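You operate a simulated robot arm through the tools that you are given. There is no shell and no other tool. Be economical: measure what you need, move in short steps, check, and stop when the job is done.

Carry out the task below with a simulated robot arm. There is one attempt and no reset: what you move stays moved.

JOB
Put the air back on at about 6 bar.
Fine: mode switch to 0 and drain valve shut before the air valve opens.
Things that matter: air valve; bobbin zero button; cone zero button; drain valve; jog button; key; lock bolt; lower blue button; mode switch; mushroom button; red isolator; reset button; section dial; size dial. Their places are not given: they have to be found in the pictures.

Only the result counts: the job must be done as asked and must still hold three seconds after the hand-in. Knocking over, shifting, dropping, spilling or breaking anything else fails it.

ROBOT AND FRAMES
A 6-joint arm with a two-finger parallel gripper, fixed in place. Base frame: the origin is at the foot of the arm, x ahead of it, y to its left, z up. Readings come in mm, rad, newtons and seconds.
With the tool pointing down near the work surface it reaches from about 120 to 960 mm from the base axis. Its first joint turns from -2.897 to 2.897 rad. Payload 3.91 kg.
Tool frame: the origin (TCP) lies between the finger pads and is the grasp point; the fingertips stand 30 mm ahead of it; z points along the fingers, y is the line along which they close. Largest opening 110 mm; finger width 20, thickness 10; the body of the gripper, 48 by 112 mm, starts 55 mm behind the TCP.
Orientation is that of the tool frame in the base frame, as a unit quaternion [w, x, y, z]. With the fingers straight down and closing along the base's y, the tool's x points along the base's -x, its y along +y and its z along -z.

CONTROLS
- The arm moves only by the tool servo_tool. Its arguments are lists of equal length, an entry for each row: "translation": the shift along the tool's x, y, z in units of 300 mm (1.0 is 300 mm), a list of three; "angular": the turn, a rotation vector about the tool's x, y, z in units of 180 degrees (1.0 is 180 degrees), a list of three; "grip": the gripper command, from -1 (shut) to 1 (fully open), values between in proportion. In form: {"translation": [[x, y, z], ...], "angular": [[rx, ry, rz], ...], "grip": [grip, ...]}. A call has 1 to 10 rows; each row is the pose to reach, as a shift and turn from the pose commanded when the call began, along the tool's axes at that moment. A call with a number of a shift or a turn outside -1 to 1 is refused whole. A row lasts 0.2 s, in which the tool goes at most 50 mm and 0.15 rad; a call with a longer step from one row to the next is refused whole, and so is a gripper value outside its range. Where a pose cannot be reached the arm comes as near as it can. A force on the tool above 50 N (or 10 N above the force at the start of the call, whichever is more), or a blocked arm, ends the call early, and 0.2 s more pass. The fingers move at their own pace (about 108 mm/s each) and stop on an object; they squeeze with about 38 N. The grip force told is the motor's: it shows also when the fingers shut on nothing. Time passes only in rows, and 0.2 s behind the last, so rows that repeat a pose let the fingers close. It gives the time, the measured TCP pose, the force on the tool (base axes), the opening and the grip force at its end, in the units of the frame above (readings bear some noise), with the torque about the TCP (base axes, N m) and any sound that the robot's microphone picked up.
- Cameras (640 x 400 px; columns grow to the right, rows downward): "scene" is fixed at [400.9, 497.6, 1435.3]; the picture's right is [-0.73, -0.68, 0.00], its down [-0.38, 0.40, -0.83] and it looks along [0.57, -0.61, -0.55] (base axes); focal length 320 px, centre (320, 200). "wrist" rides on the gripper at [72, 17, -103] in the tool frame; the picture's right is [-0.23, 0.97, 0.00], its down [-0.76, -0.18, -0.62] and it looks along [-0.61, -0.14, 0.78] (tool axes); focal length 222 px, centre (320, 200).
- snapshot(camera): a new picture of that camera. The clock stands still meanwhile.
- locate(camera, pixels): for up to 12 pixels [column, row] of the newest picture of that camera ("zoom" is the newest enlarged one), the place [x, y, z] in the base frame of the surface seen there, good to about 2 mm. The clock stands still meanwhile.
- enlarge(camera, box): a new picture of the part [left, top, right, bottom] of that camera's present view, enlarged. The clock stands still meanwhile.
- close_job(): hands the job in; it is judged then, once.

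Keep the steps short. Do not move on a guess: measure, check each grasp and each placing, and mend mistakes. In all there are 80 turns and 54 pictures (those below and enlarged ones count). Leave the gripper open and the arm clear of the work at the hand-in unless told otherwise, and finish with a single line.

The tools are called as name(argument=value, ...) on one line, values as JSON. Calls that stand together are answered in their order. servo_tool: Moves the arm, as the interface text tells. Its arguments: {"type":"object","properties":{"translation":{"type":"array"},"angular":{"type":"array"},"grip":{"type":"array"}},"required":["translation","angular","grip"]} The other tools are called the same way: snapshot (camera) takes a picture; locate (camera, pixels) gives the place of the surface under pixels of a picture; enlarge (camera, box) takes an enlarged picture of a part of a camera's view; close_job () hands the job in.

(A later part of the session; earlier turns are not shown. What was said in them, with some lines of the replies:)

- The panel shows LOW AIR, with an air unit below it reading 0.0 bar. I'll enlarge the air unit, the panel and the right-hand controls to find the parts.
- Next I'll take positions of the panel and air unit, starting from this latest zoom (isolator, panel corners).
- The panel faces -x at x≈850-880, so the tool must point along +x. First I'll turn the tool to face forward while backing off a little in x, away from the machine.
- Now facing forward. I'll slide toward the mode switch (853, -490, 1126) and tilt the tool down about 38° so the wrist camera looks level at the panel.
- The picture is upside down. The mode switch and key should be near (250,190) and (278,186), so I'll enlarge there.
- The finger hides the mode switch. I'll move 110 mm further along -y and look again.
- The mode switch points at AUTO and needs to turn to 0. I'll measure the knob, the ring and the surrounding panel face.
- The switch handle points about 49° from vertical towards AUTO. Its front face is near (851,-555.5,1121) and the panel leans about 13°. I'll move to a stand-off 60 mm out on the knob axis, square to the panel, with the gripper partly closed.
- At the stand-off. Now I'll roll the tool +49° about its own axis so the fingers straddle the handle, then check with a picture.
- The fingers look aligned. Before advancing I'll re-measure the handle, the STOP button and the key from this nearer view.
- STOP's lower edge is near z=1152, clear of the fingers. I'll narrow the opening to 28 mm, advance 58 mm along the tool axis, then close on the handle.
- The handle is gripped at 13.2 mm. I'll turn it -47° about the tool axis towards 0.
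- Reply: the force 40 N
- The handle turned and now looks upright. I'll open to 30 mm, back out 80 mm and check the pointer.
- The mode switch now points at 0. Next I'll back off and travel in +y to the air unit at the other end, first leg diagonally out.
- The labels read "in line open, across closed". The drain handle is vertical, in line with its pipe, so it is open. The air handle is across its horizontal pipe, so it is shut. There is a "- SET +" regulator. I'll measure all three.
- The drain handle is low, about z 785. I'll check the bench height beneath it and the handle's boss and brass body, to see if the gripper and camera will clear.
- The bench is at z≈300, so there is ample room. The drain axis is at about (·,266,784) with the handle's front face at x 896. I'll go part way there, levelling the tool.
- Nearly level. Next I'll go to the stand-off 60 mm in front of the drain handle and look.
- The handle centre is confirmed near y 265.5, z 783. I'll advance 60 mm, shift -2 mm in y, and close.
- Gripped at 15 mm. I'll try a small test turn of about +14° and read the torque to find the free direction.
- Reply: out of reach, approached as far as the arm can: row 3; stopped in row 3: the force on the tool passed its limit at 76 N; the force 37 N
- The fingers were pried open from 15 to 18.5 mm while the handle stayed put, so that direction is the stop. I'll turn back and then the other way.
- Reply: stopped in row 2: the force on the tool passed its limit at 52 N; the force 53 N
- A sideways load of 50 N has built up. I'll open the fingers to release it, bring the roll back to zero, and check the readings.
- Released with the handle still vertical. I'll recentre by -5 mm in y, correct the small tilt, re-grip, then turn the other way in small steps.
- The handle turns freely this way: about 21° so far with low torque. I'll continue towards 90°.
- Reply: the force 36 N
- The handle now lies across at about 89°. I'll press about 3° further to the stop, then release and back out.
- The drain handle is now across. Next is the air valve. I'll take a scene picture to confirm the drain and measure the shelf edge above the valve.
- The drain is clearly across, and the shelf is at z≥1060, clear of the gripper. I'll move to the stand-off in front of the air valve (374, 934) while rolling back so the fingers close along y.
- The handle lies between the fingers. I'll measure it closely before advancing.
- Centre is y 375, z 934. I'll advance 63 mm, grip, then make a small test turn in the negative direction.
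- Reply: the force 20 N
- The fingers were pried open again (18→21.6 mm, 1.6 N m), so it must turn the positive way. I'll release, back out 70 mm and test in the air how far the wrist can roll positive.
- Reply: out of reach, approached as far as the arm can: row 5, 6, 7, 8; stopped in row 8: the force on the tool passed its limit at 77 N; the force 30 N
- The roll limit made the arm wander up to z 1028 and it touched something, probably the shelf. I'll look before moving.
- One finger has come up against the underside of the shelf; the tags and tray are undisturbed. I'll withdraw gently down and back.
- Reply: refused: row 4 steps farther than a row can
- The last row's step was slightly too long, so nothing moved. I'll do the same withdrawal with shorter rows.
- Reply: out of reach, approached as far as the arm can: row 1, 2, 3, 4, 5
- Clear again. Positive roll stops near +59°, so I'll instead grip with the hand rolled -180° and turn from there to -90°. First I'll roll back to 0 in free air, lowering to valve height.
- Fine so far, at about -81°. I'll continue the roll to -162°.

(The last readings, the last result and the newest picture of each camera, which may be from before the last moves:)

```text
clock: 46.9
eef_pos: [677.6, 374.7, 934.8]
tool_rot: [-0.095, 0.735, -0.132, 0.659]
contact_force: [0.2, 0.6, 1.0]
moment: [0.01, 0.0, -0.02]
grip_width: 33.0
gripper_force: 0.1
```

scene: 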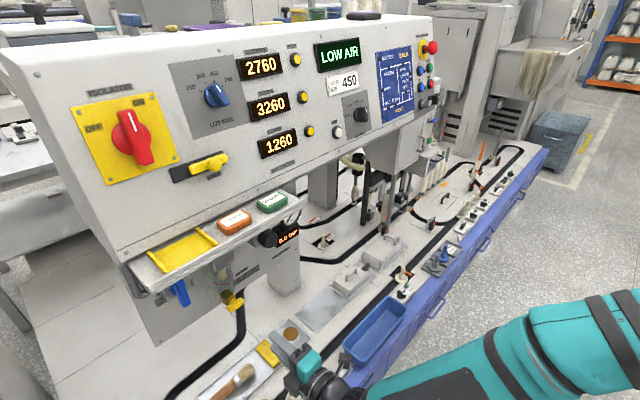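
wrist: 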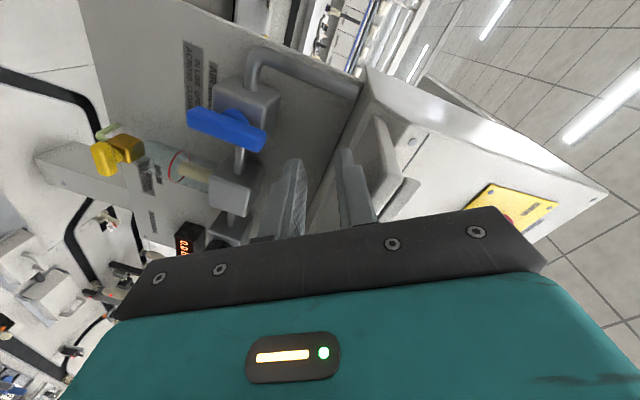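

Now the final roll to exactly -180° with the tilt corrected, then advance level to the stand-off.

servo_tool(translation=[[0, 0, 0], [0, 0, 0], [0, 0, 0], [0, 0, 0]], angular=[[0.005, 0.011, -0.034], [0.011, 0.023, -0.068], [0.0167, 0.0343, -0.1027], [0.0167, 0.0343, -0.1027]], grip=[-0.4, -0.4, -0.4, -0.4])

servo_tool(translation=[[0, 0, 0.1], [0, 0, 0.2], [0, 0, 0.3], [0, 0, 0.4], [0, 0, 0.4]], angular=[[0, 0, 0], [0, 0, 0], [0, 0, 0], [0, 0, 0], [0, 0, 0]], grip=[-0.4, -0.4, -0.4, -0.4, -0.4])

snapshot(camera="wrist")

```text
clock: 47.9
eef_pos: [676.2, 376.6, 934.6]
tool_rot: [0.0, 0.707, 0.0, 0.707]
contact_force: [0.6, 0.3, 0.0]
moment: [0.03, 0.0, -0.01]
grip_width: 33.2
gripper_force: 0.0
```

```text
clock: 49.1
eef_pos: [797.1, 375.3, 933.9]
tool_rot: [0.0, 0.707, -0.001, 0.707]
contact_force: [-0.3, -0.3, 0.2]
moment: [-0.01, 0.01, 0.01]
grip_width: 33.3
gripper_force: 0.0
```

```text
22 pictures are left
```

wrist: 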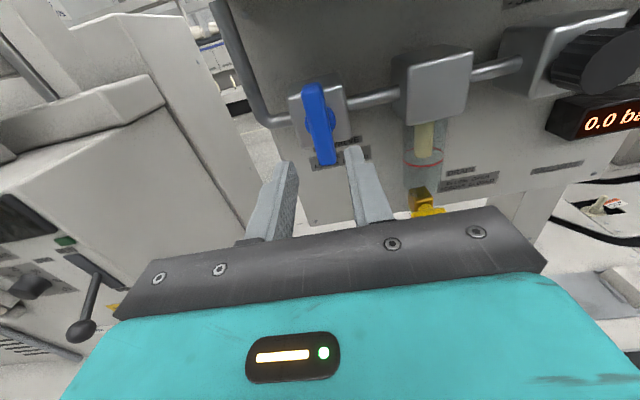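

Well aligned and upright. I'll advance 63 mm, grip, and make a test turn of about +14°.

servo_tool(translation=[[0, 0, 0.07], [0, 0, 0.14], [0, 0, 0.18], [0, 0, 0.21], [0, 0, 0.21], [0, 0, 0.21], [0, 0, 0.21], [0, 0, 0.21]], angular=[[0, 0, 0], [0, 0, 0], [0, 0, 0], [0, 0, 0], [0, 0, 0], [0, 0, 0], [0, 0, 0], [0, 0, 0]], grip=[-0.4, -0.4, -0.4, -0.4, -0.4, -1, -1, -1])

servo_tool(translation=[[0, 0, 0], [0, 0, 0], [0, 0, 0]], angular=[[0, 0, 0.025], [0, 0, 0.05], [0, 0, 0.075]], grip=[-1, -1, -1])

```text
clock: 50.9
eef_pos: [860.9, 374.1, 934.3]
tool_rot: [0.002, 0.707, -0.003, 0.707]
contact_force: [0.1, -4.3, 0.2]
moment: [0.03, 0.5, -0.11]
grip_width: 17.8
gripper_force: 44.6
```

```text
clock: 51.7
eef_pos: [860.4, 374.5, 934.9]
tool_rot: [-0.083, 0.702, -0.085, 0.702]
contact_force: [-1.3, -6.4, -1.3]
moment: [0.0, 0.57, 0.04]
grip_width: 18.1
gripper_force: 45.0
```

It turns freely: the grip stays at 18 mm with no torque about the axis. I'll continue to 90°.

servo_tool(translation=[[0, 0, 0], [0, 0, 0], [0, 0, 0], [0, 0, 0], [0, 0, 0], [0, 0, 0], [0, 0, 0], [0, 0, 0], [0, 0, 0], [0, 0, 0]], angular=[[0, 0, 0.045], [0, 0, 0.09], [0, 0, 0.135], [0, 0, 0.18], [0, 0, 0.225], [0, 0, 0.27], [0, 0, 0.315], [0, 0, 0.36], [0, 0, 0.4], [0, 0, 0.43]], grip=[-1, -1, -1, -1, -1, -1, -1, -1, -1, -1])

snapshot(camera="wrist")

```text
clock: 53.9
eef_pos: [860.0, 374.5, 935.5]
tool_rot: [0.504, -0.495, 0.505, -0.497]
contact_force: [0.9, -9.3, -3.1]
moment: [-0.45, 0.09, 0.32]
grip_width: 17.9
gripper_force: 44.9
```

```text
21 pictures are left
```

wrist: 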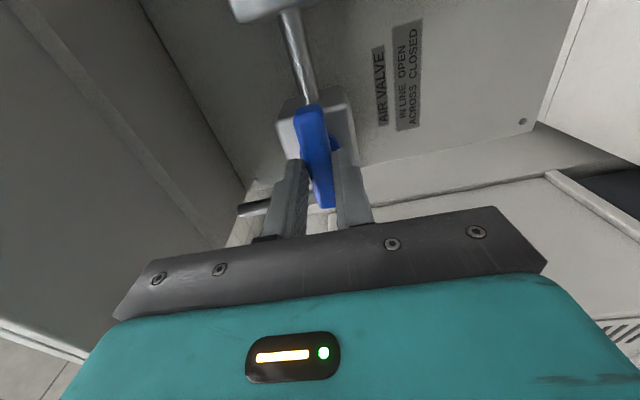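

The blue handle is now in line with the pipe. I'll release, back out and read the pressure.

servo_tool(translation=[[0, 0, 0], [0, 0, 0], [0, 0, -0.1], [0, 0, -0.2], [0, 0, -0.3], [0, 0, -0.45], [0, 0, -0.6], [0, 0, -0.7]], angular=[[0, 0, 0], [0, 0, 0], [0, 0, 0], [0, 0, 0], [0, 0, 0], [0, 0, 0], [0, 0, 0], [0, 0, 0]], grip=[-0.3, -0.3, -0.3, -0.3, -0.3, -0.3, -0.3, -0.3])

snapshot(camera="scene")

enlarge(camera="wrist", box=[180, 0, 360, 180])

```text
clock: 55.7
eef_pos: [649.3, 375.0, 935.4]
tool_rot: [0.504, -0.496, 0.504, -0.497]
contact_force: [0.5, -0.2, -1.0]
moment: [0.02, -0.04, -0.01]
grip_width: 38.4
gripper_force: 0.1
```

```text
20 pictures are left
```

scene: 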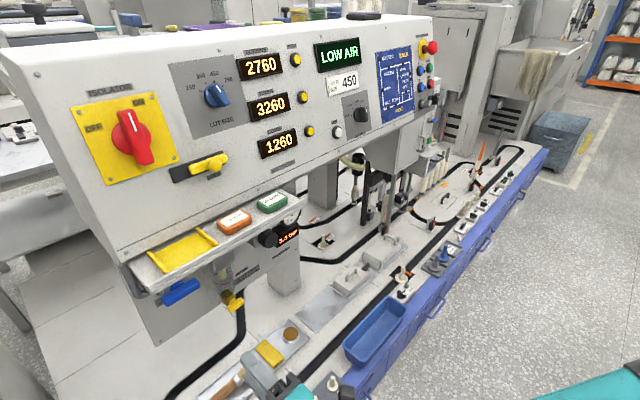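

```text
2.22 times, centred on (270, 90) of wrist
```

zoom: 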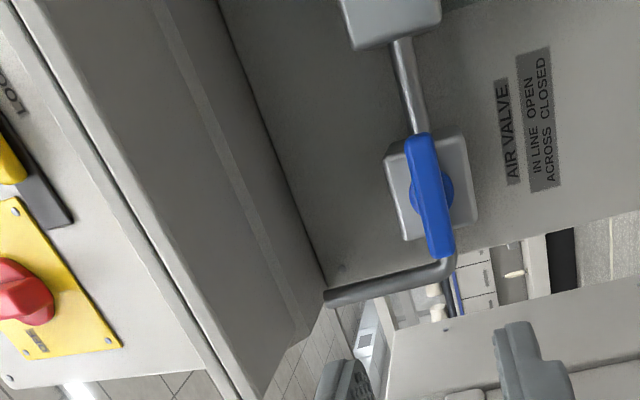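

enlarge(camera="scene", box=[240, 205, 310, 255])

```text
8.00 times, centred on (275, 230) of scene
```

zoom: 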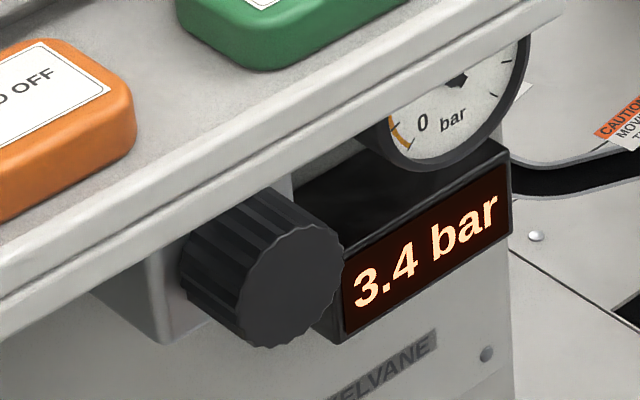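

The air is on at 3.4 bar, so the regulator must be raised to 6. I'll measure the black knob and its neighbours in this zoom.

locate(camera="zoom", pixels=[[292, 275], [292, 230], [292, 335], [248, 285], [335, 260], [190, 240], [380, 200], [350, 300], [500, 200], [440, 140], [140, 300], [250, 200]])

```text
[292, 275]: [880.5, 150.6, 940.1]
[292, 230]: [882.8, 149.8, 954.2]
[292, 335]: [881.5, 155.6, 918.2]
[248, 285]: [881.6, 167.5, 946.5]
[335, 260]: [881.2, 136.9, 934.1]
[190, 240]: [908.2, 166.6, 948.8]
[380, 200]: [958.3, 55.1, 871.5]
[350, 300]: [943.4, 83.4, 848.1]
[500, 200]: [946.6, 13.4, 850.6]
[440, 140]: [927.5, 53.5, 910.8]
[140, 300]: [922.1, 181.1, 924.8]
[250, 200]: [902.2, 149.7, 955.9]
```

The knob is about 36 mm across, centred near (881,152,936), with clear space around it. I'll go to a stand-off 60 mm out with the fingers open to 65 mm.

servo_tool(translation=[[0.12, 0, 0.05], [0.25, 0, 0.1], [0.38, 0, 0.17], [0.51, 0, 0.25], [0.64, 0, 0.33], [0.74, 0, 0.42], [0.74, 0, 0.47], [0.74, 0, 0.47]], angular=[[0, 0, 0], [0, 0, 0], [0, 0, 0], [0, 0, 0], [0, 0, 0], [0, 0, 0], [0, 0, 0], [0, 0, 0]], grip=[0.2, 0.2, 0.2, 0.2, 0.2, 0.2, 0.2, 0.2])

snapshot(camera="wrist")

```text
clock: 57.5
eef_pos: [790.7, 152.2, 930.5]
tool_rot: [0.504, -0.496, 0.504, -0.496]
contact_force: [-0.7, 0.8, 0.1]
moment: [0.0, 0.02, -0.01]
grip_width: 65.9
gripper_force: 0.0
```

```text
17 pictures are left
```

wrist: 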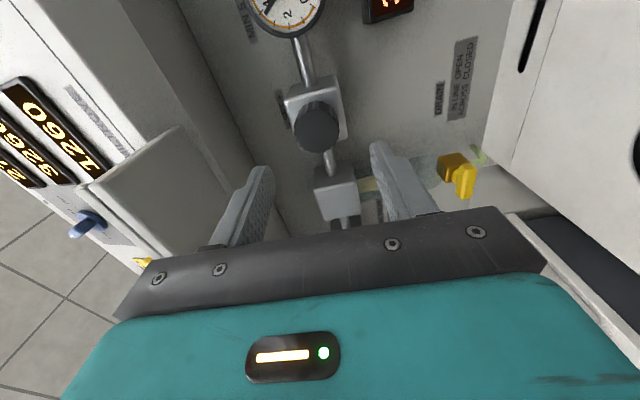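

locate(camera="wrist", pixels=[[317, 128], [299, 126], [336, 132], [318, 112], [318, 147], [300, 105]])

enlarge(camera="wrist", box=[240, 70, 400, 170])

```text
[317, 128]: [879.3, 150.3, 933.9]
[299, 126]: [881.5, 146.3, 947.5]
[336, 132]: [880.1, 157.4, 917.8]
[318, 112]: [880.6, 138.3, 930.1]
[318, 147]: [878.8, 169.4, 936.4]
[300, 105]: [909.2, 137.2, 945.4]
```

```text
4.00 times, centred on (320, 120) of wrist
```

zoom: 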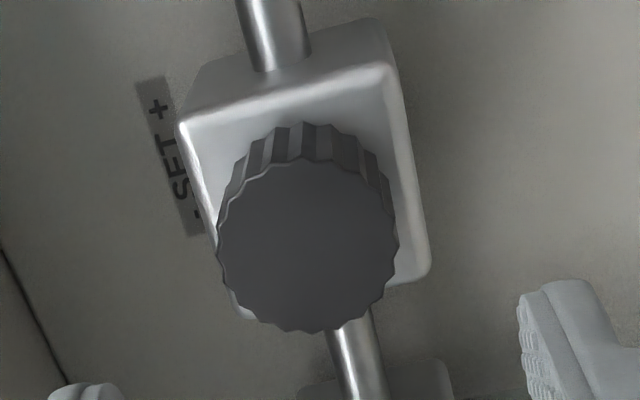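

locate(camera="zoom", pixels=[[308, 245], [225, 235], [392, 258], [315, 163], [300, 325]])

```text
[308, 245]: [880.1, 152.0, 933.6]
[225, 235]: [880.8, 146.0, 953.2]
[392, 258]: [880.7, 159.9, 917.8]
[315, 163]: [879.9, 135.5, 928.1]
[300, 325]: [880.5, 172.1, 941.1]
```

Knob centre is (880,153.5,935). I'll correct by 4.5 mm up and 1.3 mm in y, advance to 17 mm depth, and close.

servo_tool(translation=[[-0.004, -0.015, 0.06], [-0.004, -0.015, 0.13], [-0.004, -0.015, 0.2], [-0.004, -0.015, 0.254], [-0.004, -0.015, 0.254], [-0.004, -0.015, 0.254], [-0.004, -0.015, 0.254], [-0.004, -0.015, 0.254]], angular=[[0, 0, 0], [0, 0, 0], [0, 0, 0], [0, 0, 0], [0, 0, 0], [0, 0, 0], [0, 0, 0], [0, 0, 0]], grip=[0.2, 0.2, 0.2, 0.2, 0.2, -1, -1, -1])

servo_tool(translation=[[0, 0, 0], [0, 0, 0], [0, 0, 0], [0, 0, 0]], angular=[[0, 0, 0.03], [0, 0, 0.07], [0, 0, 0.11], [0, 0, 0.15]], grip=[-1, -1, -1, -1])

snapshot(camera="wrist")

```text
clock: 59.3
eef_pos: [866.9, 154.5, 934.3]
tool_rot: [0.503, -0.496, 0.505, -0.496]
contact_force: [-2.1, -1.7, -12.7]
moment: [0.0, -0.07, -0.03]
grip_width: 41.7
gripper_force: 44.9
```

```text
clock: 60.3
eef_pos: [867.0, 155.1, 935.6]
tool_rot: [0.605, -0.364, 0.607, -0.365]
contact_force: [2.7, 2.0, -19.9]
moment: [0.01, 0.09, 0.16]
grip_width: 41.4
gripper_force: 45.2
```

```text
15 pictures are left
```

wrist: 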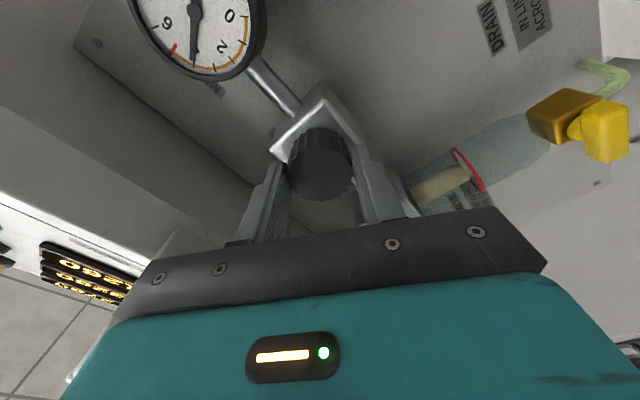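

It turned 27° smoothly. I'll read the display from the scene camera.

enlarge(camera="scene", box=[240, 205, 310, 255])

```text
8.00 times, centred on (275, 230) of scene
```

zoom: 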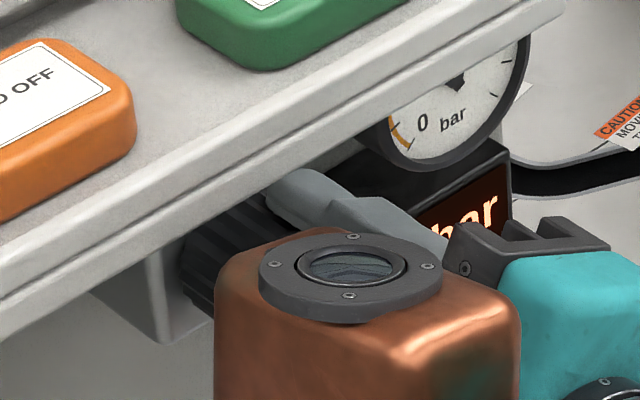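

The display is hidden by the gripper. The gauge is in the wrist view at (205,30), so I'll enlarge that.

enlarge(camera="wrist", box=[120, 0, 280, 90])

```text
4.00 times, centred on (200, 45) of wrist
```

zoom: 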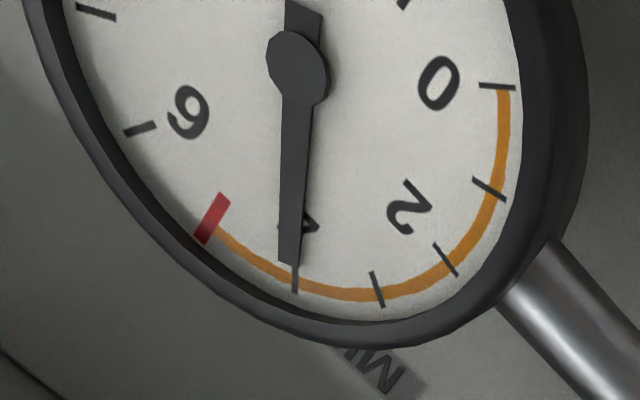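

The gauge reads about 4.05 after 27°, from 3.4, so roughly 41° per bar. About 80° more is needed. I'll turn 63° more and read again.

servo_tool(translation=[[0, 0, 0], [0, 0, 0], [0, 0, 0], [0, 0, 0], [0, 0, 0], [0, 0, 0], [0, 0, 0], [0, 0, 0], [0, 0, 0]], angular=[[0, 0, 0.04], [0, 0, 0.08], [0, 0, 0.12], [0, 0, 0.16], [0, 0, 0.2], [0, 0, 0.24], [0, 0, 0.28], [0, 0, 0.32], [0, 0, 0.35]], grip=[-1, -1, -1, -1, -1, -1, -1, -1, -1])

snapshot(camera="wrist")

```text
clock: 62.3
eef_pos: [867.5, 156.5, 933.8]
tool_rot: [0.707, 0.006, 0.708, 0.006]
contact_force: [1.8, 8.1, -21.6]
moment: [0.02, 0.81, 0.65]
grip_width: 41.5
gripper_force: 45.0
```

```text
12 pictures are left
```

wrist: 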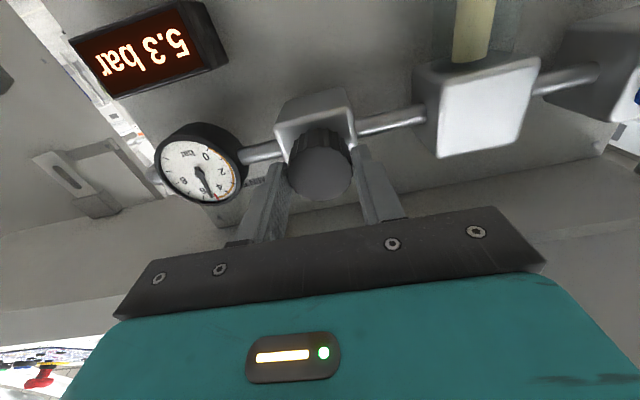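

The display reads 5.3 bar, a rate of about 50° per bar. I need about 34° more, which is within the roll range found earlier (at least 40°). I'll turn +32° in small rows.

servo_tool(translation=[[0, 0, 0], [0, 0, 0], [0, 0, 0], [0, 0, 0], [0, 0, 0]], angular=[[0, 0, 0.04], [0, 0, 0.08], [0, 0, 0.12], [0, 0, 0.155], [0, 0, 0.18]], grip=[-1, -1, -1, -1, -1])

snapshot(camera="wrist")

```text
clock: 62.9
eef_pos: [867.4, 154.4, 940.6]
tool_rot: [0.698, 0.106, 0.703, 0.086]
contact_force: [18.0, -46.3, -3.4]
moment: [-0.26, -0.17, 0.01]
grip_width: 41.4
gripper_force: 44.8
out of reach, approached as far as the arm can: row 2, 3
stopped in row 3: the force on the tool passed its limit at 84 N (the readings are from after the stop); the commanded pose is now the measured one
```

```text
11 pictures are left
```

wrist: 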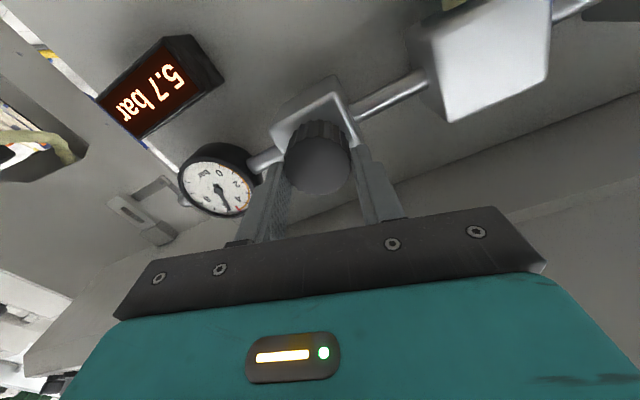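

It reads 5.7 bar and the roll limit is reached. I'll open the fingers, roll back in place to about -40°, then recentre and regrip.

servo_tool(translation=[[0, 0, 0], [0, 0, 0], [0, 0, 0], [0, 0, 0], [0, 0, 0], [0, 0, 0], [0, 0, 0], [0, 0, 0], [0, 0, 0], [0, 0, 0]], angular=[[0, 0, 0], [0, 0, 0], [0, 0, -0.045], [0, 0, -0.09], [0, 0, -0.135], [0, 0, -0.18], [0, 0, -0.225], [0, 0, -0.27], [0, 0, -0.31], [0, 0, -0.31]], grip=[0.2, 0.2, 0.2, 0.2, 0.2, 0.2, 0.2, 0.2, 0.2, 0.2])

```text
clock: 65.1
eef_pos: [867.4, 159.7, 941.7]
tool_rot: [0.657, -0.238, 0.67, -0.252]
contact_force: [1.7, 1.1, -0.4]
moment: [0.05, 0.01, -0.02]
grip_width: 66.0
gripper_force: 0.1
```

Open and free, but offset by (+6,+6.7) mm. I'll recentre on the knob axis and close again.

servo_tool(translation=[[0.015, 0, 0], [0.03, 0, 0], [0.03, 0, 0], [0.03, 0, 0], [0.03, 0, 0], [0.03, 0, 0]], angular=[[0, -0.002, 0], [0, -0.004, 0], [0, -0.004, 0], [0, -0.004, 0], [0, -0.004, 0], [0, -0.004, 0]], grip=[0.2, 0.2, 0.2, -1, -1, -1])

servo_tool(translation=[[0, 0, 0], [0, 0, 0], [0, 0, 0], [0, 0, 0]], angular=[[0, 0, 0.025], [0, 0, 0.05], [0, 0, 0.075], [0, 0, 0.083]], grip=[-1, -1, -1, -1])

snapshot(camera="wrist")

```text
clock: 66.5
eef_pos: [867.4, 154.6, 935.2]
tool_rot: [0.661, -0.239, 0.666, -0.248]
contact_force: [1.4, 2.0, -1.2]
moment: [0.0, 0.3, 0.6]
grip_width: 41.6
gripper_force: 45.0
```

```text
clock: 67.5
eef_pos: [866.3, 154.7, 933.7]
tool_rot: [0.688, -0.152, 0.691, -0.161]
contact_force: [-5.5, 6.0, -5.1]
moment: [-0.01, 0.76, 0.63]
grip_width: 42.3
gripper_force: 45.6
```

```text
10 pictures are left
```

wrist: 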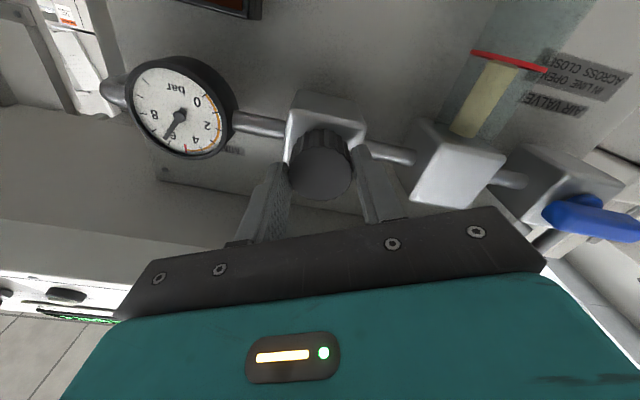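

The gauge needle now points at about 6. I'll release, back out 200 mm and read the display.

servo_tool(translation=[[0, 0, 0], [0, 0, 0], [0, 0, -0.1], [0, 0, -0.22], [0, 0, -0.35], [0, 0, -0.48], [0, 0, -0.61], [0, 0, -0.74]], angular=[[0, 0, 0], [0, 0, 0], [0, 0, 0], [0, 0, 0], [0, 0, 0], [0, 0, 0], [0, 0, 0], [0, 0, 0]], grip=[0.3, 0.3, 0.3, 0.5, 1, 1, 1, 1])

enlarge(camera="scene", box=[120, 180, 320, 320])

enlarge(camera="scene", box=[300, 20, 460, 120])

```text
clock: 69.3
eef_pos: [646.1, 156.9, 935.0]
tool_rot: [0.688, -0.151, 0.691, -0.16]
contact_force: [1.2, -0.1, -0.2]
moment: [0.0, -0.03, -0.04]
grip_width: 109.6
gripper_force: 0.0
```

```text
2.86 times, centred on (220, 250) of scene
```

zoom: 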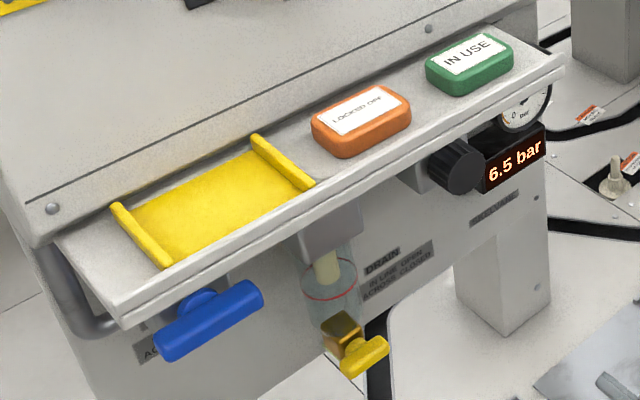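

```text
4.00 times, centred on (380, 70) of scene
```

zoom: 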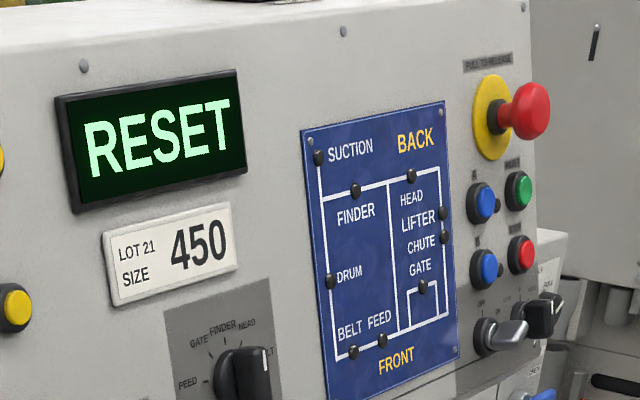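

The display shows 6.5 bar, so the reading lagged the turn. I'll wait about 1 s and re-read to see if it has settled.

servo_tool(translation=[[0, 0, 0], [0, 0, 0], [0, 0, 0], [0, 0, 0], [0, 0, 0], [0, 0, 0]], angular=[[0, 0, 0], [0, 0, 0], [0, 0, 0], [0, 0, 0], [0, 0, 0], [0, 0, 0]], grip=[1, 1, 1, 1, 1, 1])

enlarge(camera="scene", box=[240, 205, 310, 255])

```text
clock: 70.7
eef_pos: [644.2, 157.5, 936.7]
tool_rot: [0.688, -0.153, 0.691, -0.161]
contact_force: [0.2, 0.4, -0.2]
moment: [-0.02, -0.01, 0.0]
grip_width: 110.2
gripper_force: 0.0
```

```text
8.00 times, centred on (275, 230) of scene
```

zoom: 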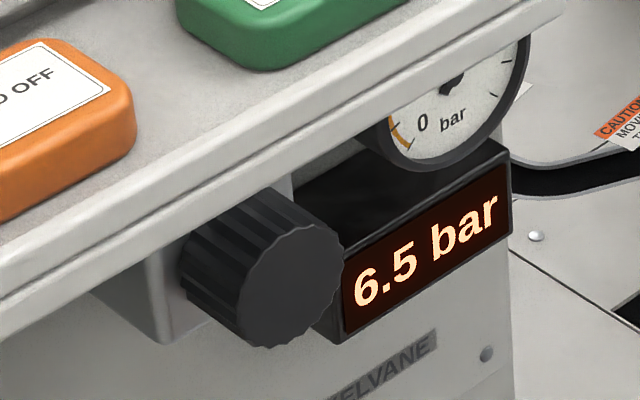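

It is steady at 6.5. The overall rate is about 38° per bar, so I need about -19°. I'll return along the same line to the knob with the fingers open to 66 mm and grip.

servo_tool(translation=[[0, 0, 0.13], [0, 0, 0.27], [0, 0, 0.41], [0, 0, 0.54], [0, 0, 0.65], [0, 0, 0.74], [0, 0, 0.74], [0, 0, 0.74], [0, 0, 0.74], [0, 0, 0.74]], angular=[[0, 0, 0], [0, 0, 0], [0, 0, 0], [0, 0, 0], [0, 0, 0], [0, 0, 0], [0, 0, 0], [0, 0, 0], [0, 0, 0], [0, 0, 0]], grip=[0.2, 0.2, 0.2, 0.2, 0.2, 0.2, 0.2, -1, -1, -1])

servo_tool(translation=[[0, 0, 0], [0, 0, 0], [0, 0, 0], [0, 0, 0], [0, 0, 0], [0, 0, 0], [0, 0, 0]], angular=[[0, 0, -0.03], [0, 0, -0.06], [0, 0, -0.09], [0, 0, -0.105], [0, 0, -0.105], [0, 0, -0.105], [0, 0, -0.105]], grip=[-1, -1, -1, -1, -1, -1, -1])

servo_tool(translation=[[0, 0, 0], [0, 0, 0], [0, 0, -0.1], [0, 0, -0.22], [0, 0, -0.35], [0, 0, -0.48], [0, 0, -0.61], [0, 0, -0.74], [0, 0, -0.74], [0, 0, -0.74]], angular=[[0, 0, 0], [0, 0, 0], [0, 0, 0], [0, 0, 0], [0, 0, 0], [0, 0, 0], [0, 0, 0], [0, 0, 0], [0, 0, 0], [0, 0, 0]], grip=[0.3, 0.3, 0.3, 0.5, 1, 1, 1, 1, 1, 1])

enlarge(camera="scene", box=[240, 205, 310, 255])

```text
clock: 72.9
eef_pos: [866.6, 154.2, 933.9]
tool_rot: [0.688, -0.151, 0.692, -0.161]
contact_force: [7.8, 9.5, -2.1]
moment: [-0.01, 0.33, 0.96]
grip_width: 41.6
gripper_force: 45.1
```

```text
clock: 74.5
eef_pos: [866.3, 154.5, 935.3]
tool_rot: [0.652, -0.262, 0.658, -0.272]
contact_force: [12.2, 9.5, -2.2]
moment: [0.0, 0.64, 0.58]
grip_width: 41.7
gripper_force: 44.8
```

```text
clock: 76.7
eef_pos: [644.4, 156.7, 934.3]
tool_rot: [0.652, -0.262, 0.657, -0.272]
contact_force: [0.6, 0.3, 0.1]
moment: [0.02, -0.02, 0.0]
grip_width: 110.1
gripper_force: 0.2
```

```text
8.00 times, centred on (275, 230) of scene
```

zoom: 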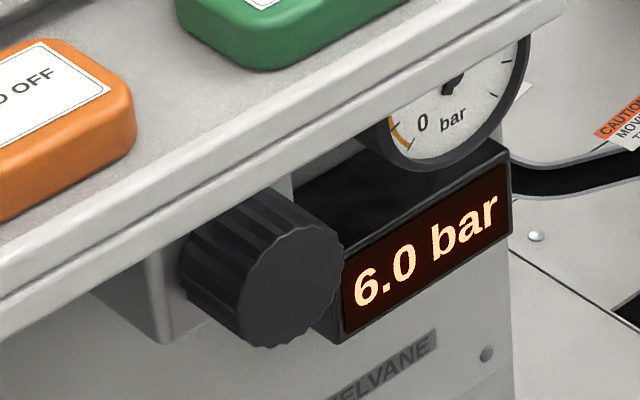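

The display reads 6.0 bar. I'll take a last scene look to confirm nothing else changed.

snapshot(camera="scene")

```text
5 pictures are left
```

scene: 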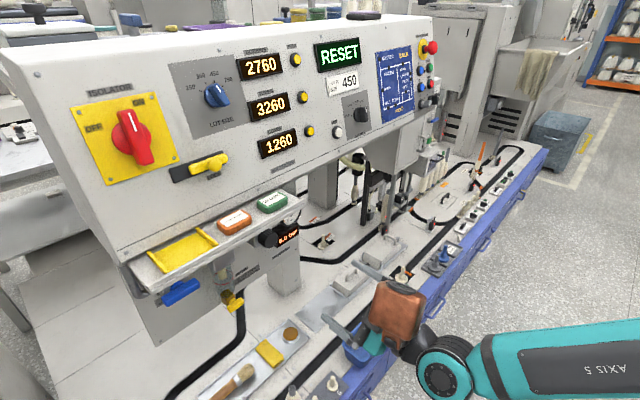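

The picture shows the counters, tags, isolator and key unchanged, the drain across, the air valve in line and the gripper open and clear. I'll hand in.

close_job()

```text
The job is handed in.
```

The air is back on at 6.0 bar; the mode switch was set to 0 and the drain valve shut before the air valve was opened, and RESET, which the panel now shows, was not pressed.
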